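You operate a simulated robot arm through the tools that you are given. There is no shell and no other tool. Be economical: measure what you need, move in short steps, check, and stop when the job is done.

The job below is to be done with a simulated robot arm. You get a single attempt, and the scene is never put back.

JOB
Open the upper cold drawer, take the brown lidded box on the top of the wooden table and put it away in the inside of the upper cold drawer and shut the drawer again. Fetch the brown straw carton from the top of the wooden table and set it on top of the large napkin carton. Put the blue paper case on the top of the wooden table away on the top of the steel table. Take the green bar and put it on the top of the long bench. Fetch the blue milk carton and stand it on top of the clear medium cups. Pull the drawer left of the sink open. Do these in any order. Set down upright: brown lidded box, straw carton, blue milk carton.

The check looks at the end state, three seconds after you hand in, the way a careful person would. Anything else that was tipped, shoved, dropped, spilled or broken makes it a failure.

ROBOT AND FRAMES
A 7-joint arm with a vacuum gripper on a trunk, on a base that drives. Base frame: it is fixed to the floor where the robot stands at the start and does not move with it; the origin is under the middle of the robot, x ahead of it, y to its left, z up. Readings come in m, degrees, newtons and seconds.
With the tool pointing down near the work surface it reaches from about 0.1 to 0.62 m from the robot's upright axis, wherever it stands. Its first joint turns from -69.0 to 172.0 degrees. Places, roughly: blue milk carton [2, 3, 1]; blue paper case (9x9x4 cm) [1.4, 3.2, 0.8]; brown lidded box [1.25, 2.75, 0.75]; drawer left of the sink [-0.5, 1.2, 0.8]; green bar [1.25, 2.75, 0.75]; inside of the upper cold drawer [0.8, -0.4, 0.4]; large napkin carton [1.75, 3.25, 1]; medium cups [1.75, 3, 1]; straw carton [1.25, 3, 1]; top of the long bench [0.6, 5.1, 0.9]; top of the steel table [-2.1, 3.7, 0.9]; upper cold drawer [0.8, -0.3, 0.4]. Payload 1.06 kg.
Tool frame: the origin (TCP) lies in the middle of the cups' lips, and z points out of the cups. The gripper has 1 cup of 0.024 m across, covering 0.024 by 0.024 m (tool x, y); the bellows give 0.008 m. With the vacuum on, a cup seals on a smooth face that it is pressed against (1 to 4 N); it does not hold porous or soft things. The pull reaches 23 N.
Orientation is told as [roll, pitch, yaw] about the base's x, y, z axes, in that order, counted from this pose: with the cups facing straight down, the tool's x points along the base's -x, its y along +y and its z along -z.

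CONTROLS
- The arm moves only by the tool drive_tool. Its arguments are lists of equal length, an entry for each row: "travel": the shift along the base's x, y, z in m, a list of three; "dr": the turn, a rotation vector about the base's x, y, z in degrees, a list of three; "vacuum": the vacuum: 1 switches it on, 0 off. In form: {"travel": [[tx, ty, tz], ...], "dr": [[rx, ry, rz], ...], "vacuum": [vacuum, ...]}. A call has 1 to 20 rows; each row shifts and turns the commanded pose from where the row before left it. Rows are played at 5 a second. More than 0.05 m and 8.6 degrees between two rows, or a gripper value outside its range, and nothing of the call is played. A pose out of reach is approached as far as the arm can. The call stops where the force on the tool passes 40 N (or 10 N more than at its start, if that is more) or the arm is blocked; 0.2 s more then pass. The pull builds up within a second once a cup has sealed. Time passes only in rows, and 0.2 s behind the last, so rows that do not move give it time. It gives the time, the measured TCP pose, the force on the tool (base axes) and the pull of the vacuum at its end, in the units of the frame above (readings bear some noise), with the torque about the TCP (base axes, N m) and any sound that the robot's microphone picked up.
- Cameras (640 x 400 px; columns grow to the right, rows downward): "scene" is now at [0.2165, 0.0646, 0.996]; the picture's right is [0.68, -0.74, 0.00], its down [-0.21, -0.19, -0.96] and it looks along [0.71, 0.65, -0.28] (base axes); focal length 214 px, centre (320, 200). "wrist" rides on the gripper at [0.078, 0.019, -0.096] in the tool frame; the picture's right is [-0.24, 0.97, 0.00], its down [-0.71, -0.17, -0.69] and it looks along [-0.67, -0.16, 0.73] (tool axes); focal length 243 px, centre (320, 200). There is no depth. A picture from a camera that has moved, and an enlarged one, comes with that camera's place and axes in the base frame and with its lens.
- capture(camera): a new picture of that camera. No time passes.
- raise_lower(by): slides the trunk up (or, below 0, down) by that many m; the arm and the scene camera ride with it, the base frame stays. It gives what a move gives, with no picture.
- drive_base(legs): drives the robot by 1 to 6 legs, each [ahead, left, turn to the left] in m, m and degrees, along the robot's own axes; the way and the turn of a leg run together, so that a leg with both is an arc; at most 1.5 m and 180 degrees a leg. The arm and the cameras ride along, it lands a little off, and it stops where it bumps. It gives what a move gives.
- turn_head(pan, tilt): turns the head with the scene camera to pan (to the left, within 80 degrees either way) and tilt (down, from -29 to 69), counted from straight ahead of the robot. It gives what a move gives.
- close_up(camera, box): a new picture of the part [left, top, right, bottom] of that camera's present view, enlarged. No time passes.
- job_done(): hands the job in; it is judged then, once.

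Work in short steps. Places have to be worked out from the pictures, the camera data and where the tool is seen: move nearer, look again, correct. Check each grasp and each placing, and mend what went wrong. You have 196 turns and 182 pictures in all, those below and enlarged ones among them. Switch the vacuum off and draw the arm clear of the work before you hand the job in, unless the task says otherwise.

The tools are called by a JSON object that holds its "method" and its "body". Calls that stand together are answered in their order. drive_tool: Moves the arm, as the interface text tells. Its arguments: {"type":"object","properties":{"travel":{"type":"array","items":{"type":"array","items":{"type":"number"}}},"dr":{"type":"array","items":{"type":"array","items":{"type":"number"}}},"vacuum":{"type":"array","items":{"type":"number"}}},"required":["travel","dr","vacuum"]} The other tools are called the same way: raise_lower (by) slides the trunk up or down; drive_base (legs) drives the base; turn_head (pan, tilt) turns the head that bears the scene camera; capture (camera) takes a picture; close_up (camera, box) takes an enlarged picture of a part of a camera's view; job_done () hands the job in.

At the start:

```text
t: 0.0
position: [0.3923, 0.072, 0.9673]
tcp_rot: [0.0, 0.0, 0.0]
force: [0.0, -0.5, -0.8]
moment: [-0.01, 0.0, -0.03]
pull: 0.0
trunk travel left (down, up): [-0.138, 0.354]
robot x, y, heading: [-0.0016, -0.0005, 0.0]
head pan, tilt: [42.6, 16.3]
```

scene: 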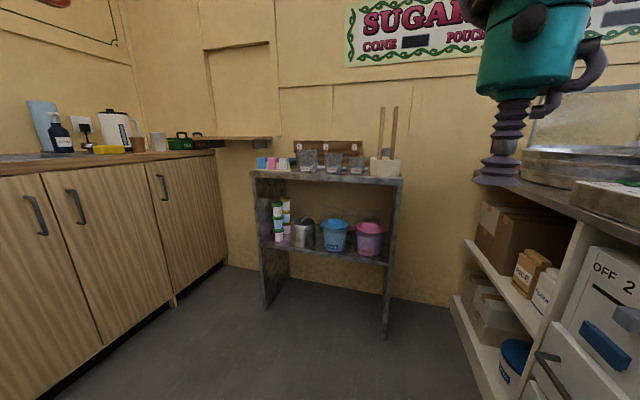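
wrist: 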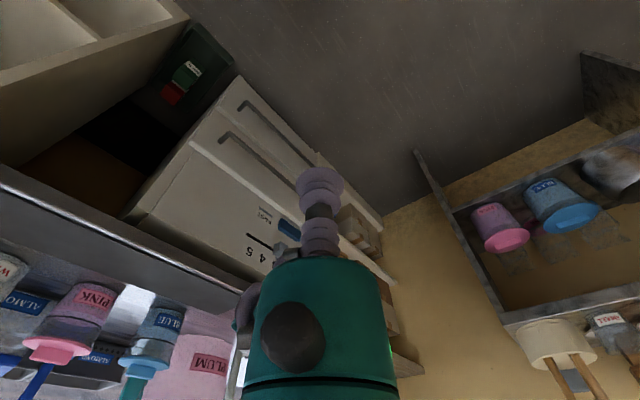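

The start view shows a counter on the left and a steel stand ahead. I look around with the head to map the room.

{"method": "turn_head", "body": {"pan": -20, "tilt": 35}}

{"method": "capture", "body": {"camera": "scene"}}

{"method": "turn_head", "body": {"pan": 79, "tilt": 20}}

{"method": "capture", "body": {"camera": "scene"}}

```text
t: 1.3
position: [0.3917, 0.0714, 0.9665]
tcp_rot: [0.0, 0.0, 0.0]
force: [0.7, -0.2, 0.5]
moment: [-0.01, 0.01, 0.03]
pull: 0.1
trunk travel left (down, up): [-0.138, 0.354]
robot x, y, heading: [0.0011, -0.0011, -0.1]
head pan, tilt: [-20.0, 35.0]
```

```text
179 pictures are left
camera scene: at [0.2305, -0.0287, 0.9661], right [-0.34, -0.94, 0.0], down [-0.54, 0.2, -0.82], along [0.77, -0.28, -0.57], focal length 214 px, centre (320, 200)
```

scene: 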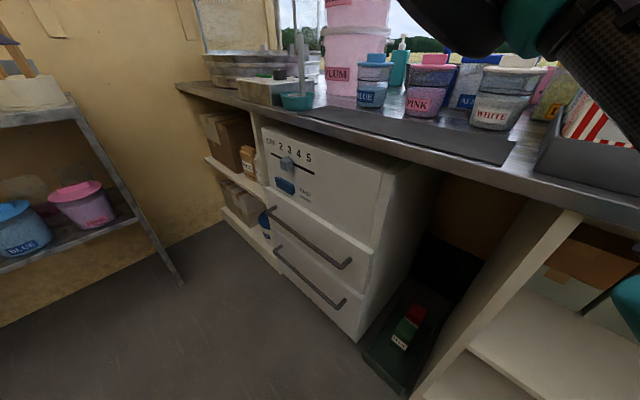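

```text
t: 3.1
position: [0.3917, 0.0708, 0.9676]
tcp_rot: [0.0, 0.0, -0.1]
force: [0.9, -0.2, -0.2]
moment: [0.01, -0.01, 0.01]
pull: 0.0
trunk travel left (down, up): [-0.138, 0.354]
robot x, y, heading: [-0.0008, 0.0013, 0.1]
head pan, tilt: [79.0, 20.0]
```

```text
178 pictures are left
camera scene: at [0.1655, 0.0928, 0.99], right [0.98, -0.19, 0.0], down [-0.07, -0.34, -0.94], along [0.18, 0.92, -0.34], focal length 214 px, centre (320, 200)
```

scene: 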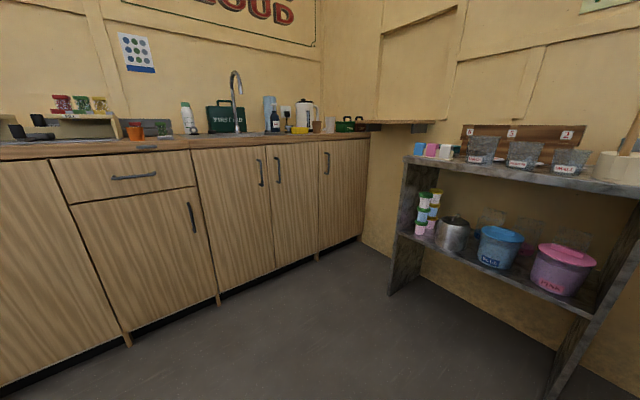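

The cold drawer front appears to face about (-0.43, 0.9), and the table lies beyond the wall. I turn around to find the way out.

{"method": "drive_base", "body": {"legs": [[0, 0, 120]]}}

{"method": "turn_head", "body": {"pan": 20, "tilt": 15}}

{"method": "capture", "body": {"camera": "scene"}}

{"method": "turn_head", "body": {"pan": 79, "tilt": 15}}

{"method": "capture", "body": {"camera": "scene"}}

```text
t: 8.5
position: [-0.2649, 0.2981, 0.9669]
tcp_rot: [-0.1, 0.0, 121.2]
force: [0.4, 0.1, 0.0]
moment: [0.01, -0.01, -0.01]
pull: 0.1
trunk travel left (down, up): [-0.138, 0.354]
robot x, y, heading: [-0.0022, 0.002, 121.5]
head pan, tilt: [79.0, 20.0]
```

```text
t: 9.8
position: [-0.2645, 0.2989, 0.9677]
tcp_rot: [0.0, -0.1, 121.1]
force: [-0.5, 0.4, -0.4]
moment: [0.03, 0.04, -0.01]
pull: 0.0
trunk travel left (down, up): [-0.138, 0.354]
robot x, y, heading: [-0.0002, -0.0027, 121.3]
head pan, tilt: [20.0, 15.0]
```

```text
177 pictures are left
camera scene: at [-0.1499, 0.1867, 0.9981], right [0.63, 0.78, 0.0], down [0.2, -0.16, -0.97], along [-0.75, 0.61, -0.26], focal length 214 px, centre (320, 200)
```

scene: 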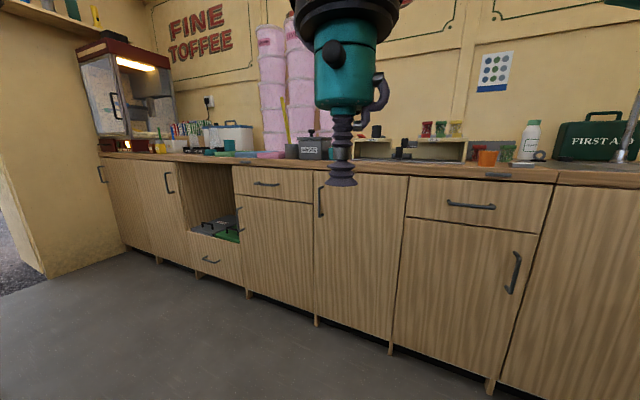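

```text
t: 11.1
position: [-0.264, 0.2974, 0.9667]
tcp_rot: [0.0, 0.0, 121.2]
force: [0.6, 0.2, -0.9]
moment: [0.01, -0.01, 0.0]
pull: 0.0
trunk travel left (down, up): [-0.138, 0.354]
robot x, y, heading: [0.0021, -0.0003, 121.2]
head pan, tilt: [79.0, 15.0]
```

```text
176 pictures are left
camera scene: at [-0.1648, 0.096, 0.9981], right [-0.34, 0.94, 0.0], down [0.24, 0.09, -0.97], along [-0.91, -0.33, -0.26], focal length 214 px, centre (320, 200)
```

scene: 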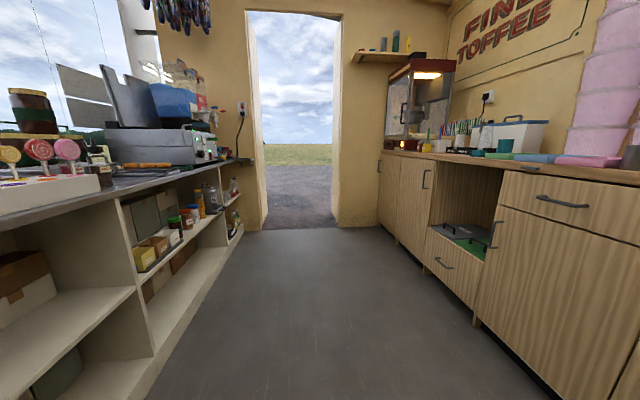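

The door is at the far end of the room, around (-2.4, -0.95). The sink drawer is the front near (-0.42, 1.1), so I drive closer to it and measure before pulling it open.

{"method": "drive_base", "body": {"legs": [[0.3, -0.17, -4]]}}

{"method": "turn_head", "body": {"pan": 0, "tilt": 25}}

{"method": "capture", "body": {"camera": "scene"}}

```text
t: 13.3
position: [-0.2406, 0.6603, 0.9664]
tcp_rot: [0.1, 0.1, 117.3]
force: [-0.1, 0.0, -0.7]
moment: [0.01, 0.0, 0.01]
pull: 0.1
trunk travel left (down, up): [-0.138, 0.354]
robot x, y, heading: [0.0037, 0.3458, 117.1]
head pan, tilt: [79.0, 15.0]
```

```text
t: 14.9
position: [-0.2395, 0.6604, 0.9684]
tcp_rot: [0.1, -0.1, 117.3]
force: [-0.6, -0.4, 0.0]
moment: [0.01, -0.03, -0.03]
pull: 0.1
trunk travel left (down, up): [-0.138, 0.354]
robot x, y, heading: [-0.0002, 0.3459, 117.3]
head pan, tilt: [0.0, 25.0]
```

```text
175 pictures are left
camera scene: at [-0.1077, 0.5597, 0.9819], right [0.89, 0.46, 0.0], down [0.19, -0.38, -0.91], along [-0.42, 0.81, -0.42], focal length 214 px, centre (320, 200)
```

scene: 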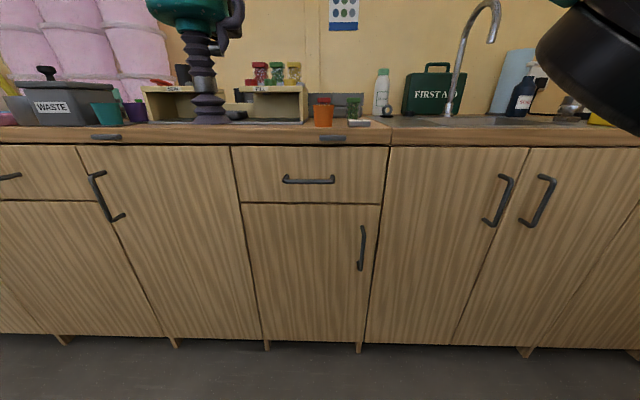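

The counter front measures as a plane with normal n=(-0.432,0.902) at n·p≈1.15, handle z≈0.78. I turn the tool horizontal toward the drawer while moving it slightly forward and down.

{"method": "drive_tool", "body": {"travel": [[-0.0065, 0.0135, -0.01], [-0.0065, 0.0135, -0.01], [-0.0065, 0.0135, -0.01], [-0.0065, 0.0135, -0.01], [-0.0065, 0.0135, -0.01], [-0.0065, 0.0135, -0.01], [-0.0065, 0.0135, -0.01], [-0.0065, 0.0135, -0.01], [-0.0065, 0.0135, -0.01], [-0.0065, 0.0135, -0.01], [-0.0065, 0.0135, -0.01]], "dr": [[7.38, 3.53, 0], [7.38, 3.53, 0], [7.38, 3.53, 0], [7.38, 3.53, 0], [7.38, 3.53, 0], [7.38, 3.53, 0], [7.38, 3.53, 0], [7.38, 3.53, 0], [7.38, 3.53, 0], [7.38, 3.53, 0], [7.38, 3.53, 0]], "vacuum": [0, 0, 0, 0, 0, 0, 0, 0, 0, 0, 0]}}

{"method": "capture", "body": {"camera": "scene"}}

{"method": "capture", "body": {"camera": "wrist"}}

```text
t: 17.3
position: [-0.3118, 0.8079, 0.8585]
tcp_rot: [-96.2, -88.2, -148.2]
force: [-0.1, 0.2, -0.1]
moment: [0.0, -0.05, 0.0]
pull: 0.0
trunk travel left (down, up): [-0.138, 0.354]
robot x, y, heading: [0.0007, 0.3455, 117.6]
head pan, tilt: [0.0, 25.0]
```

```text
174 pictures are left
camera scene: at [-0.1077, 0.5597, 0.9819], right [0.89, 0.46, 0.0], down [0.19, -0.38, -0.91], along [-0.42, 0.81, -0.42], focal length 214 px, centre (320, 200)
```

scene: 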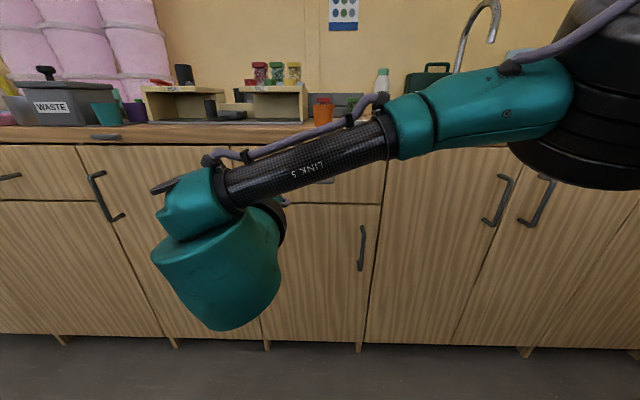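

```text
173 pictures are left
camera wrist: at [-0.2857, 0.7144, 0.7803], right [-0.88, -0.42, 0.21], down [0.43, -0.55, 0.71], along [-0.19, 0.72, 0.67], focal length 243 px, centre (320, 200)
```

wrist: 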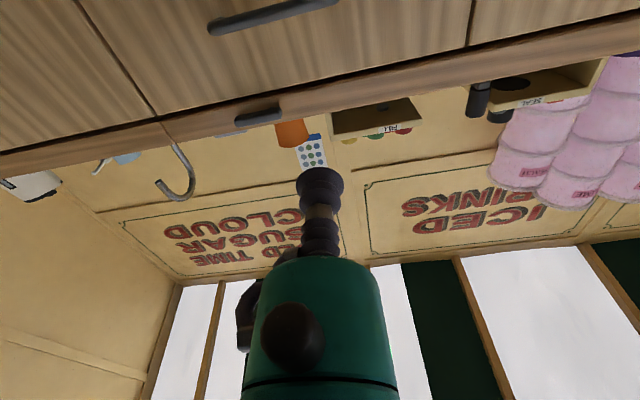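

The tool is horizontal at n·p≈0.863, z 0.86. I lower it to z≈0.735 (below the handle) and drive the base up closer, leaving ~8 cm.

{"method": "drive_tool", "body": {"travel": [[0.009, 0.004, -0.04], [0.009, 0.004, -0.04], [0, 0, -0.045]], "dr": [[0, 0, 0], [0, 0, 0], [0, 0, 0]], "vacuum": [0, 0, 0]}}

{"method": "drive_base", "body": {"legs": [[0.19, 0, -1.5]]}}

{"method": "capture", "body": {"camera": "wrist"}}

{"method": "capture", "body": {"camera": "scene"}}

```text
t: 18.1
position: [-0.2936, 0.8156, 0.7332]
tcp_rot: [-90.8, -88.2, -153.7]
force: [0.1, 0.3, 0.1]
moment: [0.01, 0.01, -0.03]
pull: 0.2
trunk travel left (down, up): [-0.138, 0.354]
robot x, y, heading: [0.0026, 0.3449, 117.4]
head pan, tilt: [0.0, 25.0]
```

```text
t: 19.6
position: [-0.3664, 0.9925, 0.7338]
tcp_rot: [-90.9, -88.3, -155.1]
force: [-0.3, 0.3, -0.1]
moment: [0.01, 0.02, 0.02]
pull: 0.1
trunk travel left (down, up): [-0.138, 0.354]
robot x, y, heading: [-0.0814, 0.5133, 115.7]
head pan, tilt: [0.0, 25.0]
```

```text
172 pictures are left
camera wrist: at [-0.3423, 0.8985, 0.6561], right [-0.89, -0.4, 0.21], down [0.42, -0.56, 0.71], along [-0.17, 0.72, 0.67], focal length 243 px, centre (320, 200)
```

wrist: 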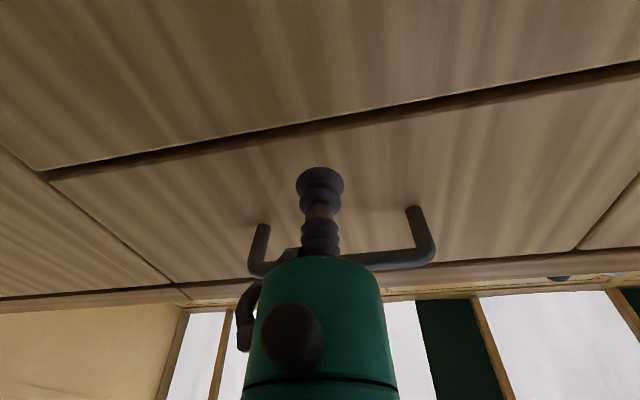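

```text
171 pictures are left
camera scene: at [-0.1867, 0.7317, 0.9819], right [0.9, 0.44, 0.0], down [0.18, -0.38, -0.91], along [-0.39, 0.82, -0.42], focal length 214 px, centre (320, 200)
```

scene: 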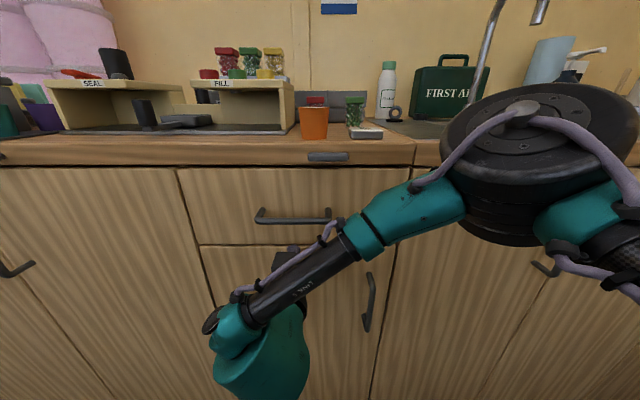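

The cup faces the drawer front below the handle, TCP at n·p≈1.053. I advance with the vacuum on in small steps.

{"method": "drive_tool", "body": {"travel": [[-0.013, 0.027, 0], [-0.0087, 0.018, 0], [-0.0043, 0.009, 0], [-0.0043, 0.009, 0], [-0.0022, 0.0045, 0]], "dr": [[0, 0, 0], [0, 0, 0], [0, 0, 0], [0, 0, 0], [0, 0, 0]], "vacuum": [1, 1, 1, 1, 1]}}

{"method": "capture", "body": {"camera": "wrist"}}

```text
t: 20.2
position: [-0.3835, 1.0306, 0.7343]
tcp_rot: [-81.0, -88.2, -164.9]
force: [14.0, -13.5, 7.9]
moment: [-0.07, 0.08, 0.27]
pull: 22.8
trunk travel left (down, up): [-0.138, 0.354]
robot x, y, heading: [-0.084, 0.5133, 115.8]
head pan, tilt: [0.0, 25.0]
stopped in row 3: the force on the tool passed its limit at 54 N (the readings are from after the stop); the commanded pose is now the measured one
```

```text
170 pictures are left
camera wrist: at [-0.3599, 0.937, 0.657], right [-0.89, -0.4, 0.21], down [0.41, -0.56, 0.72], along [-0.17, 0.73, 0.67], focal length 243 px, centre (320, 200)
```

wrist: 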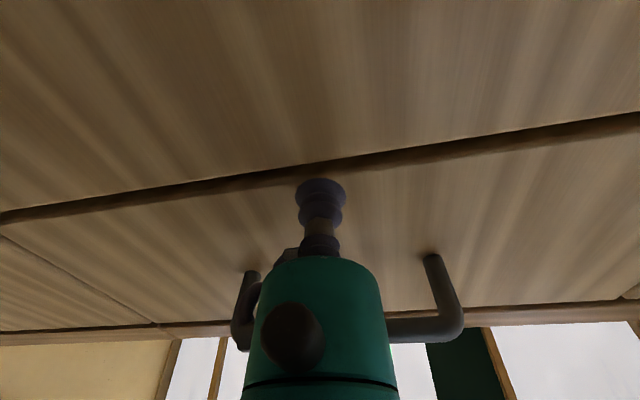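

It sealed with 22.8 N pull at n·p≈1.095. Now I pull straight back in small steps.

{"method": "drive_tool", "body": {"travel": [[0.0043, -0.009, 0], [0.0087, -0.018, 0], [0.0087, -0.018, 0], [0.0087, -0.018, 0], [0.0087, -0.018, 0]], "dr": [[0, 0, 0], [0, 0, 0], [0, 0, 0], [0, 0, 0], [0, 0, 0]], "vacuum": [1, 1, 1, 1, 1]}}

{"method": "capture", "body": {"camera": "scene"}}

```text
t: 21.4
position: [-0.3459, 0.952, 0.7321]
tcp_rot: [-78.9, -88.3, -166.9]
force: [-0.7, -0.5, 9.2]
moment: [-0.05, -0.07, 0.14]
pull: 23.4
trunk travel left (down, up): [-0.138, 0.354]
robot x, y, heading: [-0.0836, 0.5139, 116.0]
head pan, tilt: [0.0, 25.0]
```

```text
169 pictures are left
camera scene: at [-0.1863, 0.7312, 0.982], right [0.9, 0.44, 0.0], down [0.18, -0.38, -0.91], along [-0.39, 0.82, -0.42], focal length 214 px, centre (320, 200)
```

scene: 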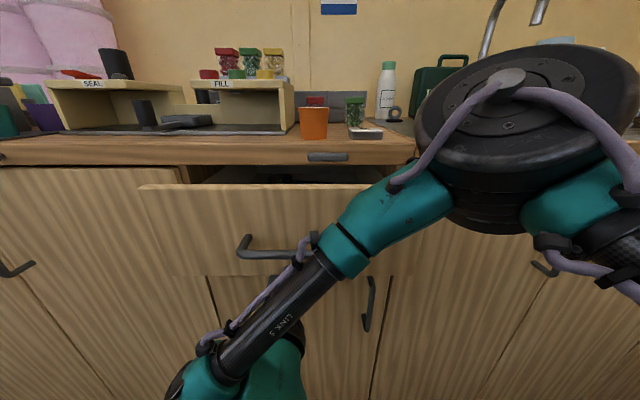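

The drawer is moving out, open about 9 cm. I keep pulling another 16 cm.

{"method": "drive_tool", "body": {"travel": [[0.0087, -0.018, 0], [0.0087, -0.018, 0], [0.0087, -0.018, 0], [0.0087, -0.018, 0], [0.0087, -0.018, 0], [0.0087, -0.018, 0], [0.0087, -0.018, 0], [0.0087, -0.018, 0]], "dr": [[0, 0, 0], [0, 0, 0], [0, 0, 0], [0, 0, 0], [0, 0, 0], [0, 0, 0], [0, 0, 0], [0, 0, 0]], "vacuum": [1, 1, 1, 1, 1, 1, 1, 1]}}

{"method": "capture", "body": {"camera": "scene"}}

```text
t: 23.2
position: [-0.2972, 0.8663, 0.7468]
tcp_rot: [-63.2, -88.0, 177.5]
force: [-8.0, -3.0, -4.9]
moment: [0.11, 0.03, 0.0]
pull: 22.4
out of reach, approached as far as the arm can: row 5, 6, 7, 8
trunk travel left (down, up): [-0.138, 0.354]
robot x, y, heading: [-0.0793, 0.5143, 116.0]
head pan, tilt: [0.0, 25.0]
```

```text
168 pictures are left
camera scene: at [-0.1872, 0.7314, 0.9819], right [0.9, 0.44, 0.0], down [0.18, -0.38, -0.91], along [-0.39, 0.82, -0.42], focal length 214 px, centre (320, 200)
```

scene: 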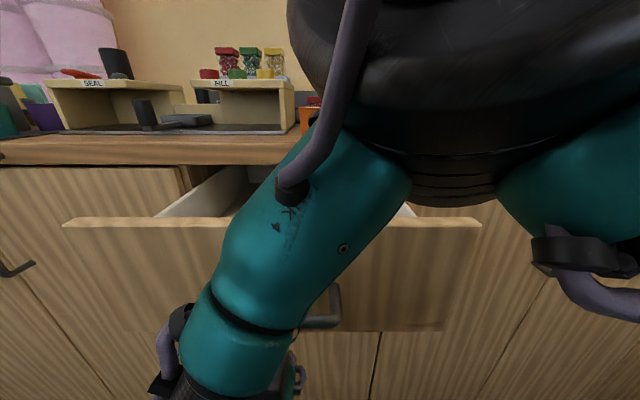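

It's open about 18 cm and the arm is folded up. I back the base 8 cm with the seal still on, for a fuller opening.

{"method": "drive_base", "body": {"legs": [[-0.08, 0, 0]]}}

{"method": "drive_tool", "body": {"travel": [[0, 0, 0], [0, 0, 0], [0, 0, 0]], "dr": [[0, 0, 0], [0, 0, 0], [0, 0, 0]], "vacuum": [0, 0, 0]}}

{"method": "drive_base", "body": {"legs": [[-0.2, 0, 0]]}}

{"method": "capture", "body": {"camera": "scene"}}

```text
t: 24.3
position: [-0.2629, 0.7957, 0.7458]
tcp_rot: [-65.2, -88.0, 179.4]
force: [0.2, -2.0, 1.8]
moment: [0.08, -0.15, 0.01]
pull: 23.1
trunk travel left (down, up): [-0.138, 0.354]
robot x, y, heading: [-0.0476, 0.4404, 115.8]
head pan, tilt: [0.0, 25.0]
```

```text
t: 25.1
position: [-0.2628, 0.7956, 0.7474]
tcp_rot: [-64.8, -88.0, 178.9]
force: [0.6, -0.7, -0.4]
moment: [0.0, 0.02, -0.02]
pull: 0.1
trunk travel left (down, up): [-0.138, 0.354]
robot x, y, heading: [-0.0507, 0.4454, 115.6]
head pan, tilt: [0.0, 25.0]
```

```text
t: 26.7
position: [-0.1745, 0.6151, 0.7464]
tcp_rot: [-64.7, -88.1, 178.7]
force: [-0.2, 0.7, -0.5]
moment: [0.0, 0.01, -0.02]
pull: 0.0
trunk travel left (down, up): [-0.138, 0.354]
robot x, y, heading: [0.0398, 0.2622, 115.9]
head pan, tilt: [0.0, 25.0]
```

```text
167 pictures are left
camera scene: at [-0.0644, 0.4795, 0.9819], right [0.9, 0.43, 0.0], down [0.18, -0.38, -0.91], along [-0.39, 0.82, -0.42], focal length 214 px, centre (320, 200)
```

scene: 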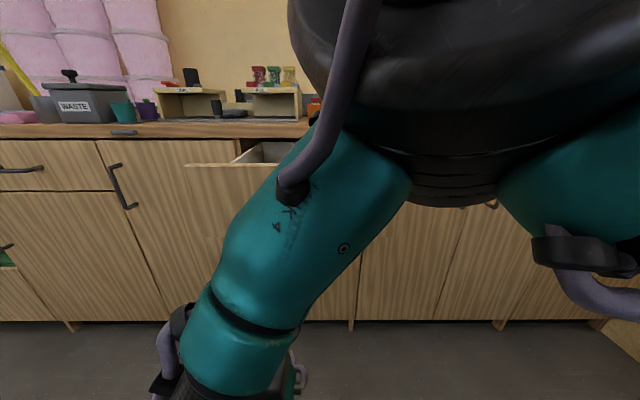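

Sink drawer is open about 26 cm. Now I turn to face the cold drawers (heading about -64°) and shift along the corridor.

{"method": "drive_base", "body": {"legs": [[0, 0, 90], [0, 0, 90], [0, 0.48, 0]]}}

{"method": "turn_head", "body": {"pan": 15, "tilt": 45}}

{"method": "capture", "body": {"camera": "scene"}}

{"method": "capture", "body": {"camera": "wrist"}}

```text
t: 39.1
position: [0.6876, 0.1229, 0.7473]
tcp_rot: [-64.8, -88.0, -0.5]
force: [0.9, -0.6, -1.1]
moment: [-0.01, 0.02, 0.01]
pull: 0.1
trunk travel left (down, up): [-0.138, 0.354]
robot x, y, heading: [0.4693, 0.4716, -63.8]
head pan, tilt: [0.0, 25.0]
```

```text
t: 39.9
position: [0.6878, 0.1237, 0.7466]
tcp_rot: [-64.6, -88.0, -0.7]
force: [0.0, 0.0, 0.2]
moment: [0.03, -0.02, 0.0]
pull: 0.0
trunk travel left (down, up): [-0.138, 0.354]
robot x, y, heading: [0.4695, 0.4723, -63.5]
head pan, tilt: [15.0, 45.0]
```

```text
166 pictures are left
camera scene: at [0.5879, 0.2814, 0.9514], right [-0.75, -0.66, 0.0], down [-0.47, 0.53, -0.71], along [0.47, -0.53, -0.71], focal length 214 px, centre (320, 200)
```

scene: 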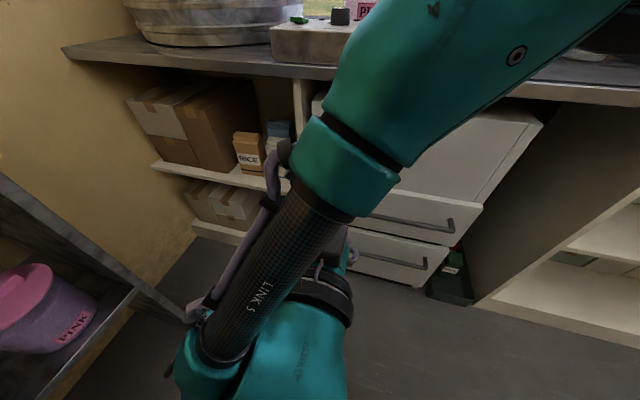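

```text
165 pictures are left
camera wrist: at [0.6628, 0.2174, 0.67], right [0.89, 0.41, 0.2], down [-0.42, 0.55, 0.72], along [0.18, -0.73, 0.66], focal length 243 px, centre (320, 200)
```

wrist: 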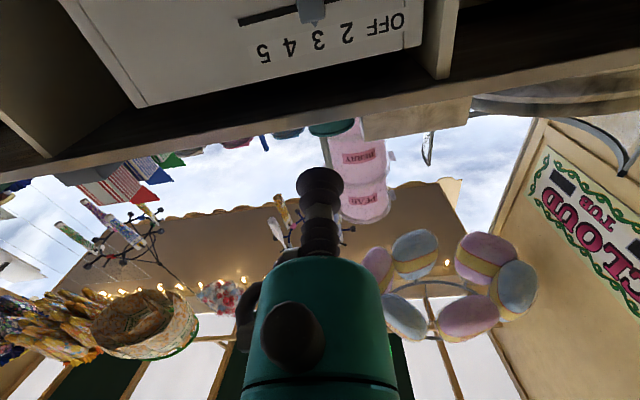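

Upper cold drawer seems to span z≈0.30–0.51 with the handle at ≈0.43, front at n≈-0.53. I lower the trunk and arm so the horizontal tool is near z 0.36.

{"method": "raise_lower", "body": {"by": -0.137}}

{"method": "drive_tool", "body": {"travel": [[-0.01, -0.005, -0.04], [-0.01, -0.005, -0.04], [-0.01, -0.005, -0.04], [-0.01, -0.005, -0.04], [0, 0, -0.04], [0, 0, -0.04]], "dr": [[0, 0, 0], [0, 0, 0], [0, 0, 0], [0, 0, 0], [0, 0, 0], [0, 0, 0]], "vacuum": [0, 0, 0, 0, 0, 0]}}

{"method": "capture", "body": {"camera": "scene"}}

{"method": "capture", "body": {"camera": "wrist"}}

```text
t: 41.6
position: [0.7, 0.1003, 0.5878]
tcp_rot: [-17.5, -83.6, -47.7]
force: [-0.8, -0.1, -0.4]
moment: [0.01, -0.04, -0.01]
pull: 0.1
trunk travel left (down, up): [-0.001, 0.491]
robot x, y, heading: [0.4688, 0.4709, -63.5]
head pan, tilt: [15.0, 45.0]
```

```text
t: 43.0
position: [0.6818, 0.0414, 0.3719]
tcp_rot: [-17.4, -83.4, -47.9]
force: [-0.2, 0.1, 0.2]
moment: [-0.01, -0.01, 0.0]
pull: 0.0
out of reach, approached as far as the arm can: row 1, 2, 3, 4, 5, 6
trunk travel left (down, up): [-0.001, 0.491]
robot x, y, heading: [0.4708, 0.4729, -63.7]
head pan, tilt: [15.0, 45.0]
```

```text
164 pictures are left
camera scene: at [0.6058, 0.2453, 0.8169], right [-0.75, -0.66, 0.0], down [-0.47, 0.53, -0.71], along [0.47, -0.53, -0.71], focal length 214 px, centre (320, 200)
```

scene: 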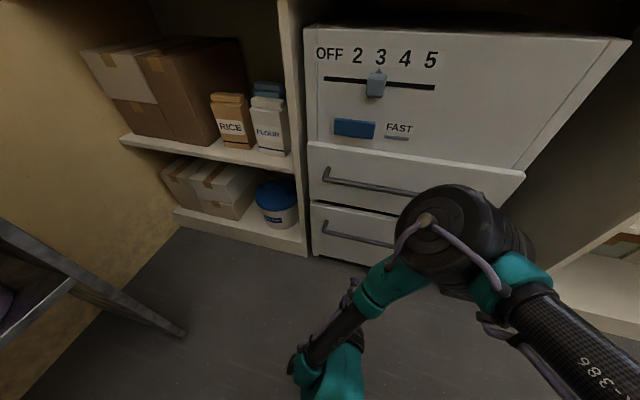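

```text
163 pictures are left
camera wrist: at [0.6549, 0.1425, 0.3044], right [0.9, 0.39, 0.2], down [-0.38, 0.49, 0.78], along [0.21, -0.78, 0.59], focal length 243 px, centre (320, 200)
```

wrist: 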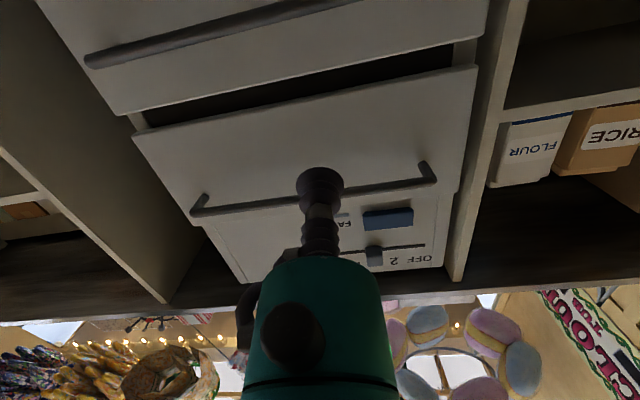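

The drawer's handle centers at d≈0.575, z≈0.44; the face runs z 0.28–0.515. The tool tips 6° down, so I extend forward while levelling it.

{"method": "drive_tool", "body": {"travel": [[0.008, -0.018, 0], [0.008, -0.018, 0], [0.008, -0.018, 0], [0.0, -0.02, 0], [-0.015, -0.025, 0]], "dr": [[0, 0, 0], [-1.8, -0.9, 0], [-1.8, -0.9, 0], [-1.8, -0.9, 0], [0, 0, 0]], "vacuum": [0, 0, 0, 0, 0]}}

{"method": "capture", "body": {"camera": "wrist"}}

```text
t: 44.2
position: [0.7207, -0.033, 0.4207]
tcp_rot: [-79.7, -88.2, 14.3]
force: [0.3, 0.2, -0.3]
moment: [-0.01, 0.0, -0.01]
pull: 0.1
out of reach, approached as far as the arm can: row 1, 2, 3, 4, 5
trunk travel left (down, up): [-0.001, 0.491]
robot x, y, heading: [0.4672, 0.4727, -63.6]
head pan, tilt: [15.0, 45.0]
```

```text
162 pictures are left
camera wrist: at [0.6965, 0.0615, 0.3435], right [0.89, 0.41, 0.21], down [-0.42, 0.56, 0.72], along [0.18, -0.72, 0.67], focal length 243 px, centre (320, 200)
```

wrist: 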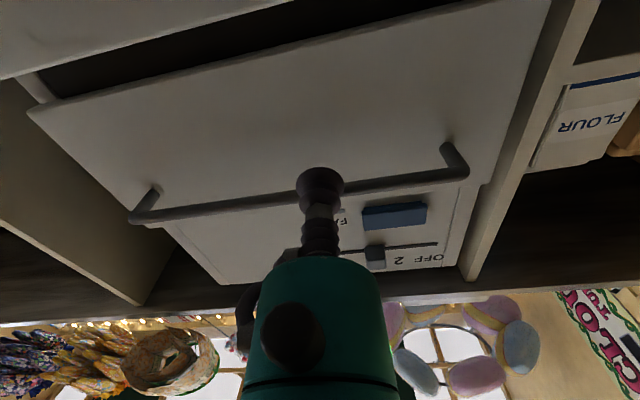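

Combining both cameras places the handle at n≈-0.435, z≈0.505, so the face spans z 0.35–0.555 and my z 0.42 is right. I drive the base 8 cm ahead and 5 cm to the right.

{"method": "drive_base", "body": {"legs": [[0.08, -0.05, 0]]}}

{"method": "capture", "body": {"camera": "wrist"}}

```text
t: 45.3
position: [0.7096, -0.1252, 0.4206]
tcp_rot: [-79.9, -88.3, 14.4]
force: [0.1, -0.2, 0.3]
moment: [0.02, 0.0, 0.02]
pull: 0.1
trunk travel left (down, up): [-0.001, 0.491]
robot x, y, heading: [0.4569, 0.3828, -63.6]
head pan, tilt: [15.0, 45.0]
```

```text
161 pictures are left
camera wrist: at [0.6853, -0.0306, 0.3434], right [0.89, 0.4, 0.21], down [-0.42, 0.56, 0.72], along [0.17, -0.72, 0.67], focal length 243 px, centre (320, 200)
```

wrist: 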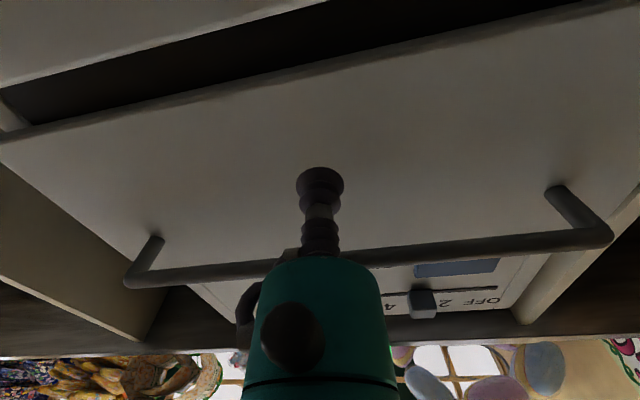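

The cup faces the face well below the handle, ~5 cm away. I advance with the vacuum on.

{"method": "drive_tool", "body": {"travel": [[0.0065, -0.0135, 0], [0.0043, -0.009, 0], [0.0043, -0.009, 0], [0.0043, -0.009, 0], [0.0043, -0.009, 0], [0, 0, 0]], "dr": [[0, 0, 0], [0, 0, 0], [0, 0, 0], [0, 0, 0], [0, 0, 0], [0, 0, 0]], "vacuum": [1, 1, 1, 1, 1, 1]}}

```text
t: 46.7
position: [0.7375, -0.1684, 0.4273]
tcp_rot: [-67.3, -87.9, 1.3]
force: [-23.2, 11.8, -9.4]
moment: [-0.15, -0.06, 0.44]
pull: 22.6
out of reach, approached as far as the arm can: row 2, 4
trunk travel left (down, up): [-0.001, 0.491]
robot x, y, heading: [0.4602, 0.3779, -63.8]
head pan, tilt: [15.0, 45.0]
```

Sealed with 22.6 N pull at n≈-0.47. I relax the arm a touch, then back the base to draw the drawer out.

{"method": "drive_tool", "body": {"travel": [[-0.0043, 0.009, 0], [-0.0043, 0.009, 0]], "dr": [[0, 0, 0], [0, 0, 0]], "vacuum": [1, 1]}}

{"method": "drive_base", "body": {"legs": [[-0.1, 0, 0]]}}

{"method": "capture", "body": {"camera": "scene"}}

```text
t: 47.3
position: [0.7319, -0.1523, 0.4289]
tcp_rot: [-90.6, -88.4, 25.1]
force: [1.2, -0.7, 9.2]
moment: [0.08, -0.02, 0.17]
pull: 23.1
trunk travel left (down, up): [-0.001, 0.491]
robot x, y, heading: [0.4577, 0.3837, -63.6]
head pan, tilt: [15.0, 45.0]
```

```text
t: 48.4
position: [0.6844, -0.0626, 0.4269]
tcp_rot: [-79.4, -88.2, 13.7]
force: [8.3, 5.6, -0.3]
moment: [0.03, 0.01, -0.08]
pull: 22.8
trunk travel left (down, up): [-0.001, 0.491]
robot x, y, heading: [0.4124, 0.4698, -63.8]
head pan, tilt: [15.0, 45.0]
```

```text
160 pictures are left
camera scene: at [0.5508, 0.2428, 0.8169], right [-0.75, -0.66, 0.0], down [-0.47, 0.53, -0.71], along [0.47, -0.53, -0.71], focal length 214 px, centre (320, 200)
```

scene: 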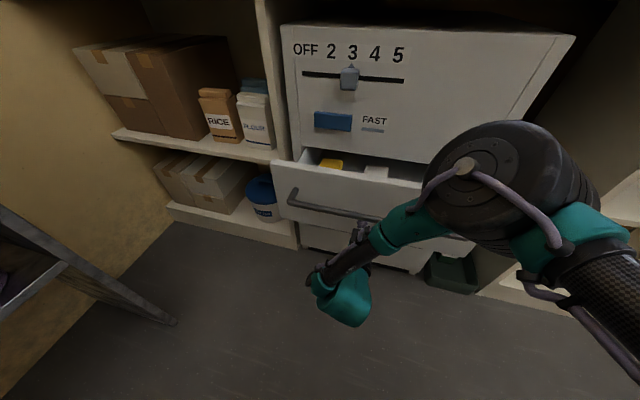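

The drawer is following. I back another 14 cm, then release.

{"method": "drive_base", "body": {"legs": [[-0.14, 0, 0]]}}

{"method": "drive_tool", "body": {"travel": [[0, 0, 0], [0, 0, 0], [0, 0, 0], [-0.013, 0.027, 0], [-0.013, 0.027, 0]], "dr": [[0, 0, 0], [0, 0, 0], [0, 0, 0], [0, 0, 0], [0, 0, 0]], "vacuum": [0, 0, 0, 0, 0]}}

{"method": "capture", "body": {"camera": "scene"}}

```text
t: 49.8
position: [0.6226, 0.0657, 0.4271]
tcp_rot: [-78.8, -88.2, 13.2]
force: [9.1, 5.5, -0.5]
moment: [0.04, 0.0, -0.04]
pull: 23.4
trunk travel left (down, up): [-0.001, 0.491]
robot x, y, heading: [0.3527, 0.5996, -63.7]
head pan, tilt: [15.0, 45.0]
```

```text
t: 51.0
position: [0.5968, 0.1183, 0.4265]
tcp_rot: [-80.1, -88.3, 14.5]
force: [0.3, -0.8, 0.0]
moment: [0.02, -0.02, 0.01]
pull: 0.1
trunk travel left (down, up): [-0.001, 0.491]
robot x, y, heading: [0.351, 0.5975, -63.9]
head pan, tilt: [15.0, 45.0]
```

```text
159 pictures are left
camera scene: at [0.4884, 0.369, 0.8169], right [-0.75, -0.66, 0.0], down [-0.47, 0.53, -0.71], along [0.47, -0.53, -0.71], focal length 214 px, centre (320, 200)
```

scene: 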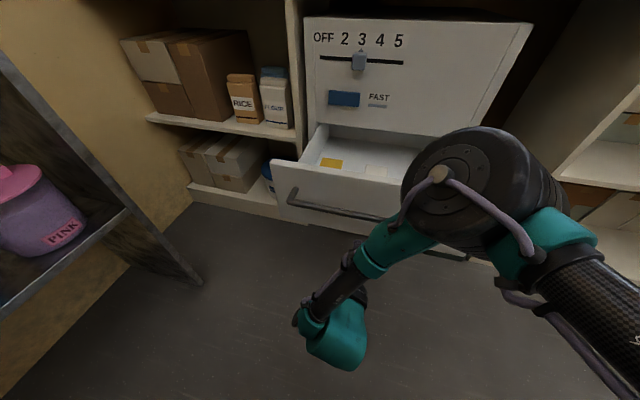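

Drawer is open ~23 cm. More room would ease placing under the counter edge, so I re-seal and pull another ~9 cm.

{"method": "drive_tool", "body": {"travel": [[0.013, -0.027, 0], [0.0087, -0.018, 0], [0.0043, -0.009, 0], [0.0043, -0.009, 0], [0, 0, 0], [0, 0, 0]], "dr": [[0, 0, 0], [0, 0, 0], [0, 0, 0], [0, 0, 0], [0, 0, 0], [0, 0, 0]], "vacuum": [1, 1, 1, 1, 1, 1]}}

```text
t: 52.4
position: [0.6281, 0.0557, 0.425]
tcp_rot: [-69.3, -88.3, 3.6]
force: [-3.2, -1.1, -8.9]
moment: [-0.11, -0.03, 0.12]
pull: 22.4
trunk travel left (down, up): [-0.001, 0.491]
robot x, y, heading: [0.3526, 0.5958, -63.6]
head pan, tilt: [15.0, 45.0]
```

Sealed again; backing 10 cm more, then releasing and moving away.

{"method": "drive_base", "body": {"legs": [[-0.1, 0, 0]]}}

{"method": "drive_tool", "body": {"travel": [[0, 0, 0], [0, 0, 0], [0, 0, 0], [-0.013, 0.027, 0], [-0.013, 0.027, 0]], "dr": [[0, 0, 0], [0, 0, 0], [0, 0, 0], [0, 0, 0], [0, 0, 0]], "vacuum": [0, 0, 0, 0, 0]}}

{"method": "capture", "body": {"camera": "scene"}}

```text
t: 53.5
position: [0.5835, 0.145, 0.4274]
tcp_rot: [-73.1, -88.2, 7.3]
force: [-0.4, 0.2, -0.4]
moment: [-0.01, -0.01, -0.01]
pull: 0.1
trunk travel left (down, up): [-0.001, 0.491]
robot x, y, heading: [0.3101, 0.6856, -63.9]
head pan, tilt: [15.0, 45.0]
```

```text
t: 54.7
position: [0.5564, 0.1994, 0.4254]
tcp_rot: [-73.9, -88.2, 8.0]
force: [0.7, 0.6, -0.4]
moment: [-0.01, 0.01, -0.01]
pull: 0.0
trunk travel left (down, up): [-0.001, 0.491]
robot x, y, heading: [0.3075, 0.691, -63.5]
head pan, tilt: [15.0, 45.0]
```

```text
158 pictures are left
camera scene: at [0.4444, 0.458, 0.8169], right [-0.75, -0.66, 0.0], down [-0.47, 0.53, -0.71], along [0.47, -0.53, -0.71], focal length 214 px, centre (320, 200)
```

scene: 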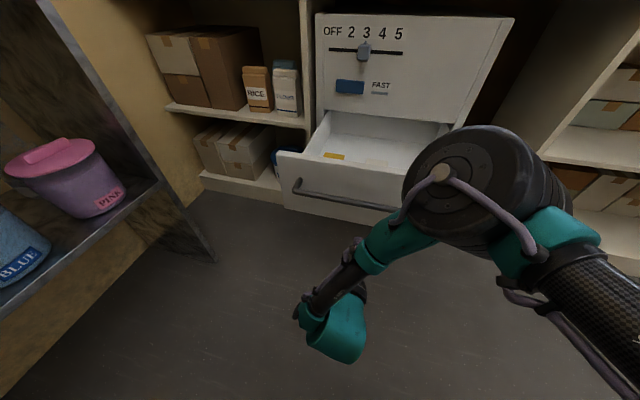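

The drawer now seems to be at its full extension (~28 cm). I raise the trunk and bring the tool back to pointing down for travel.

{"method": "raise_lower", "body": {"by": 0.25}}

{"method": "drive_tool", "body": {"travel": [[0, 0, 0.02], [0, 0, 0.02], [0, 0, 0.02], [0, 0, 0.02], [0, 0, 0.02], [0, 0, 0.02], [0, 0, 0.02], [0, 0, 0.02], [0, 0, 0.02], [0, 0, 0.02], [0, 0, 0.02]], "dr": [[7.38, 3.53, 0], [7.38, 3.53, 0], [7.38, 3.53, 0], [7.38, 3.53, 0], [7.38, 3.53, 0], [7.38, 3.53, 0], [7.38, 3.53, 0], [7.38, 3.53, 0], [7.38, 3.53, 0], [7.38, 3.53, 0], [7.38, 3.53, 0]], "vacuum": [0, 0, 0, 0, 0, 0, 0, 0, 0, 0, 0]}}

{"method": "turn_head", "body": {"pan": -70, "tilt": 20}}

{"method": "capture", "body": {"camera": "scene"}}

```text
t: 57.3
position: [0.5578, 0.1984, 0.6766]
tcp_rot: [-71.5, -88.3, 5.6]
force: [-0.1, 0.1, 0.5]
moment: [0.03, 0.01, 0.01]
pull: 0.1
trunk travel left (down, up): [-0.251, 0.241]
robot x, y, heading: [0.3086, 0.6842, -64.0]
head pan, tilt: [15.0, 45.0]
```

```text
t: 59.7
position: [0.5556, 0.199, 0.8976]
tcp_rot: [-1.5, 0.7, -62.7]
force: [-0.1, -0.4, 0.1]
moment: [0.03, -0.02, -0.04]
pull: 0.1
trunk travel left (down, up): [-0.251, 0.241]
robot x, y, heading: [0.3076, 0.6888, -63.9]
head pan, tilt: [15.0, 45.0]
```

```text
t: 61.3
position: [0.5566, 0.1978, 0.8955]
tcp_rot: [-1.4, 0.6, -62.8]
force: [0.3, 0.0, -0.4]
moment: [0.0, -0.01, 0.02]
pull: 0.0
trunk travel left (down, up): [-0.251, 0.241]
robot x, y, heading: [0.3111, 0.6872, -63.7]
head pan, tilt: [-70.0, 20.0]
```

```text
157 pictures are left
camera scene: at [0.2928, 0.5206, 1.1122], right [-0.72, 0.69, 0.0], down [0.24, 0.25, -0.94], along [-0.65, -0.68, -0.34], focal length 214 px, centre (320, 200)
```

scene: 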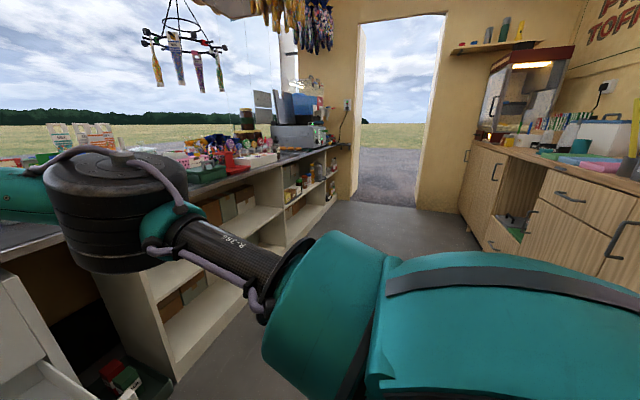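

I tuck the tool closer to the axis, then turn to face the door and shift off the open sink drawer.

{"method": "drive_tool", "body": {"travel": [[-0.02, 0.04, 0.02], [-0.02, 0.04, 0.02], [-0.02, 0.04, 0.02], [-0.02, 0.04, 0.02]], "dr": [[0, 0, 0], [0, 0, 0], [0, 0, 0], [0, 0, 0]], "vacuum": [0, 0, 0, 0]}}

{"method": "drive_base", "body": {"legs": [[0.1, 0, 0], [0, 0, -90.5]]}}

{"method": "turn_head", "body": {"pan": 0, "tilt": 20}}

{"method": "capture", "body": {"camera": "scene"}}

```text
t: 62.3
position: [0.4782, 0.3594, 0.9773]
tcp_rot: [-1.5, 0.5, -62.8]
force: [-0.3, -0.4, 0.2]
moment: [-0.01, -0.01, 0.01]
pull: 0.1
trunk travel left (down, up): [-0.251, 0.241]
robot x, y, heading: [0.305, 0.688, -63.9]
head pan, tilt: [-70.0, 20.0]
```

```text
t: 67.3
position: [0.0217, 0.4334, 0.9765]
tcp_rot: [-1.3, 0.7, -153.5]
force: [-0.3, -0.3, -0.1]
moment: [-0.03, 0.04, -0.01]
pull: 0.0
trunk travel left (down, up): [-0.251, 0.241]
robot x, y, heading: [0.3523, 0.5997, -154.6]
head pan, tilt: [-70.0, 20.0]
```

```text
t: 68.7
position: [0.0221, 0.4335, 0.9777]
tcp_rot: [-1.4, 0.6, -153.5]
force: [0.2, 0.0, -0.1]
moment: [-0.02, -0.04, 0.02]
pull: 0.0
trunk travel left (down, up): [-0.251, 0.241]
robot x, y, heading: [0.3537, 0.601, -154.2]
head pan, tilt: [0.0, 20.0]
```

```text
156 pictures are left
camera scene: at [0.1658, 0.5123, 1.1122], right [-0.43, 0.9, 0.0], down [0.31, 0.15, -0.94], along [-0.85, -0.4, -0.34], focal length 214 px, centre (320, 200)
```

scene: 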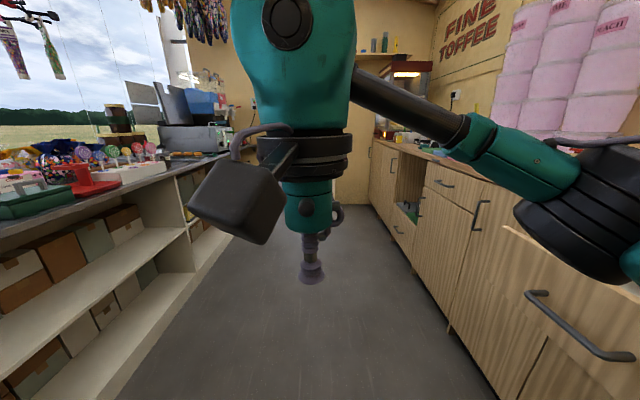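

The robot faces the door; its elbow sticks out on the right. I shift left to n≈0.2 and drive ahead toward the door.

{"method": "drive_base", "body": {"legs": [[0, 0.18, 0], [1.4, 0, 0]]}}

{"method": "turn_head", "body": {"pan": -25, "tilt": 30}}

{"method": "capture", "body": {"camera": "scene"}}

{"method": "turn_head", "body": {"pan": 35, "tilt": 30}}

{"method": "capture", "body": {"camera": "scene"}}

```text
t: 77.5
position: [-1.1561, -0.3516, 0.9772]
tcp_rot: [-1.5, 0.7, -151.8]
force: [-0.2, -0.2, 0.2]
moment: [-0.01, -0.03, 0.01]
pull: 0.0
trunk travel left (down, up): [-0.251, 0.241]
robot x, y, heading: [-0.8288, -0.1775, -153.0]
head pan, tilt: [0.0, 20.0]
```

```text
t: 78.4
position: [-1.1556, -0.3534, 0.977]
tcp_rot: [-1.4, 0.6, -151.9]
force: [-0.2, 0.7, -0.5]
moment: [0.0, -0.02, -0.01]
pull: 0.0
trunk travel left (down, up): [-0.251, 0.241]
robot x, y, heading: [-0.8307, -0.1767, -152.8]
head pan, tilt: [-25.0, 30.0]
```

```text
155 pictures are left
camera scene: at [-1.0205, -0.2302, 1.0962], right [-0.04, 1.0, 0.0], down [0.5, 0.02, -0.87], along [-0.87, -0.03, -0.5], focal length 214 px, centre (320, 200)
```

scene: 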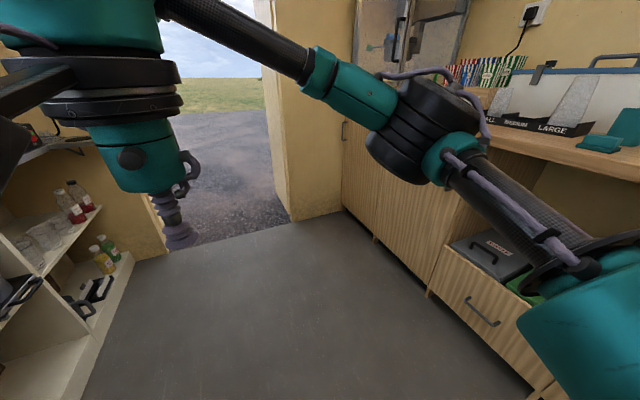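

```text
t: 79.7
position: [-1.1561, -0.3513, 0.9762]
tcp_rot: [-1.4, 0.6, -151.9]
force: [0.1, -0.9, 0.0]
moment: [0.01, 0.02, -0.03]
pull: 0.2
trunk travel left (down, up): [-0.251, 0.241]
robot x, y, heading: [-0.8319, -0.1779, -153.2]
head pan, tilt: [35.0, 30.0]
```

```text
154 pictures are left
camera scene: at [-0.9726, -0.3068, 1.0962], right [-0.88, 0.47, 0.0], down [0.24, 0.44, -0.87], along [-0.41, -0.76, -0.5], focal length 214 px, centre (320, 200)
```

scene: 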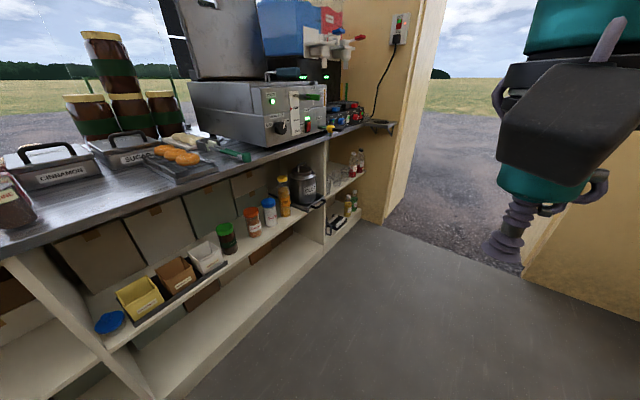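

The doorway spans n -0.31..0.61. The elbow juts right, so I turn 45° left to bring it in line with the travel direction, then check before going through diagonally.

{"method": "drive_base", "body": {"legs": [[0.05, 0.05, 45], [0.72, -0.74, 0]]}}

{"method": "turn_head", "body": {"pan": -60, "tilt": 25}}

{"method": "capture", "body": {"camera": "scene"}}

```text
t: 88.5
position: [-1.8569, -1.0454, 0.976]
tcp_rot: [-1.4, 0.6, -107.5]
force: [0.3, -0.5, -0.4]
moment: [0.0, 0.03, 0.01]
pull: 0.0
trunk travel left (down, up): [-0.251, 0.241]
robot x, y, heading: [-1.7451, -0.6907, -108.2]
head pan, tilt: [35.0, 30.0]
```

```text
t: 90.3
position: [-1.8561, -1.0455, 0.9775]
tcp_rot: [-1.4, 0.6, -107.5]
force: [0.9, -0.3, 0.4]
moment: [-0.03, 0.03, -0.03]
pull: 0.1
trunk travel left (down, up): [-0.251, 0.241]
robot x, y, heading: [-1.7483, -0.6936, -108.7]
head pan, tilt: [-60.0, 25.0]
```

```text
153 pictures are left
camera scene: at [-1.8731, -0.816, 1.1041], right [-0.2, 0.98, 0.0], down [0.41, 0.08, -0.91], along [-0.89, -0.18, -0.42], focal length 214 px, centre (320, 200)
```

scene: 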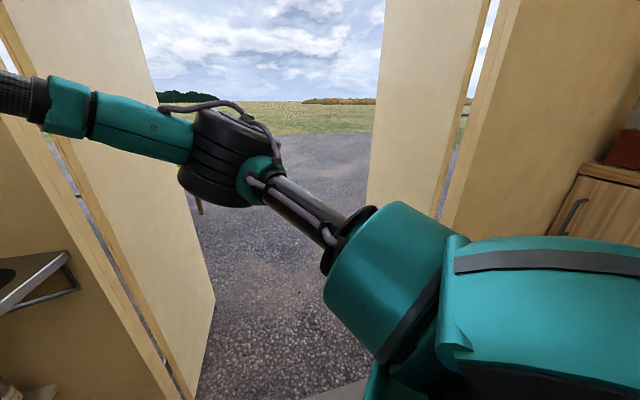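

The robot is aligned in the doorway (n≈0.13), and the open door leaves extend straight out to d≈-3.1. I continue out diagonally.

{"method": "drive_base", "body": {"legs": [[0.63, -0.645, 0], [0.63, -0.645, 0]]}}

{"method": "turn_head", "body": {"pan": -79, "tilt": 15}}

{"method": "capture", "body": {"camera": "scene"}}

```text
t: 102.1
position: [-3.4638, -1.8267, 0.9764]
tcp_rot: [-1.5, 0.6, -106.8]
force: [-0.4, -0.4, 0.8]
moment: [0.0, -0.01, -0.01]
pull: 0.0
trunk travel left (down, up): [-0.251, 0.241]
robot x, y, heading: [-3.3558, -1.4701, -107.9]
head pan, tilt: [-60.0, 25.0]
```

```text
t: 103.0
position: [-3.4655, -1.8274, 0.9781]
tcp_rot: [-1.5, 0.6, -106.8]
force: [-0.6, 0.0, -0.6]
moment: [0.0, 0.02, 0.0]
pull: 0.0
trunk travel left (down, up): [-0.251, 0.241]
robot x, y, heading: [-3.3602, -1.4733, -107.7]
head pan, tilt: [-79.0, 15.0]
```

```text
152 pictures are left
camera scene: at [-3.4857, -1.5667, 1.1203], right [0.12, 0.99, 0.0], down [0.26, -0.03, -0.97], along [-0.96, 0.11, -0.26], focal length 214 px, centre (320, 200)
```

scene: 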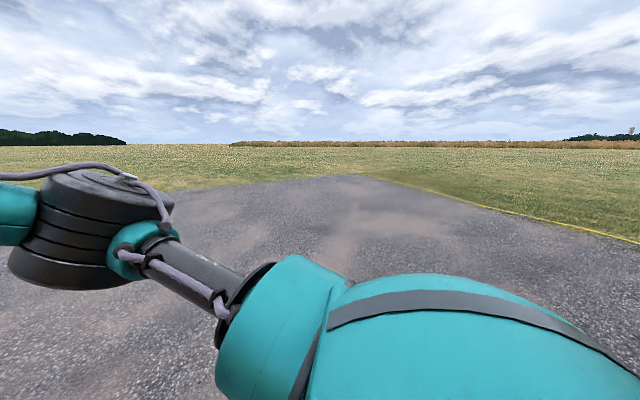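

I'm outside, clear of the doors (d≈-3.67). I turn right to face along the kiosk's end (heading ~116°) and look.

{"method": "drive_base", "body": {"legs": [[0, 0, -136.5]]}}

{"method": "turn_head", "body": {"pan": -35, "tilt": 15}}

{"method": "capture", "body": {"camera": "scene"}}

{"method": "turn_head", "body": {"pan": 25, "tilt": 15}}

{"method": "capture", "body": {"camera": "scene"}}

```text
t: 109.0
position: [-3.5218, -1.1403, 0.9768]
tcp_rot: [-1.5, 0.6, 115.9]
force: [0.3, -0.4, 0.4]
moment: [-0.01, -0.03, 0.0]
pull: 0.1
trunk travel left (down, up): [-0.251, 0.241]
robot x, y, heading: [-3.358, -1.472, 114.7]
head pan, tilt: [-79.0, 15.0]
```

```text
t: 110.1
position: [-3.5207, -1.1396, 0.9767]
tcp_rot: [-1.5, 0.5, 115.9]
force: [-0.3, 0.8, 0.7]
moment: [0.01, 0.0, -0.02]
pull: 0.1
trunk travel left (down, up): [-0.251, 0.241]
robot x, y, heading: [-3.3592, -1.4761, 114.6]
head pan, tilt: [-35.0, 15.0]
```

```text
151 pictures are left
camera scene: at [-3.3891, -1.2774, 1.1204], right [0.98, -0.18, 0.0], down [-0.05, -0.25, -0.97], along [0.17, 0.95, -0.26], focal length 214 px, centre (320, 200)
```

scene: 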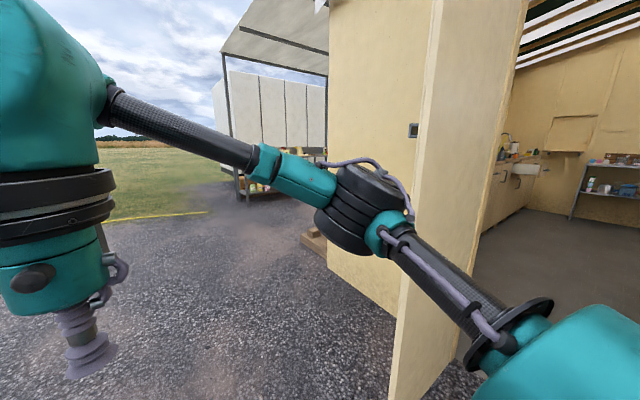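

```text
t: 111.4
position: [-3.5208, -1.1402, 0.9768]
tcp_rot: [-1.3, 0.6, 115.9]
force: [0.2, -0.3, 0.1]
moment: [0.0, -0.02, 0.0]
pull: 0.1
trunk travel left (down, up): [-0.251, 0.241]
robot x, y, heading: [-3.3512, -1.4715, 114.8]
head pan, tilt: [25.0, 15.0]
```

```text
150 pictures are left
camera scene: at [-3.477, -1.3091, 1.1204], right [0.65, 0.76, 0.0], down [0.2, -0.17, -0.97], along [-0.74, 0.62, -0.26], focal length 214 px, centre (320, 200)
```

scene: 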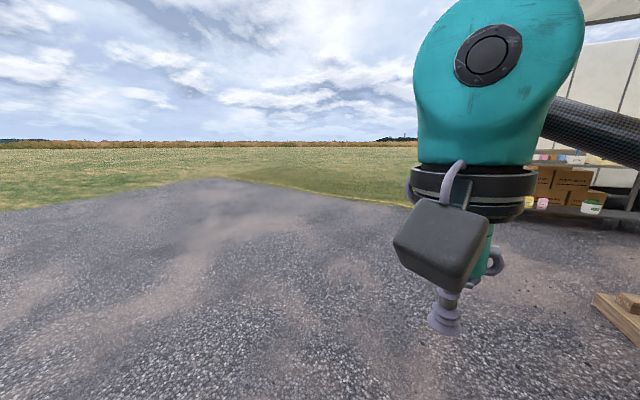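

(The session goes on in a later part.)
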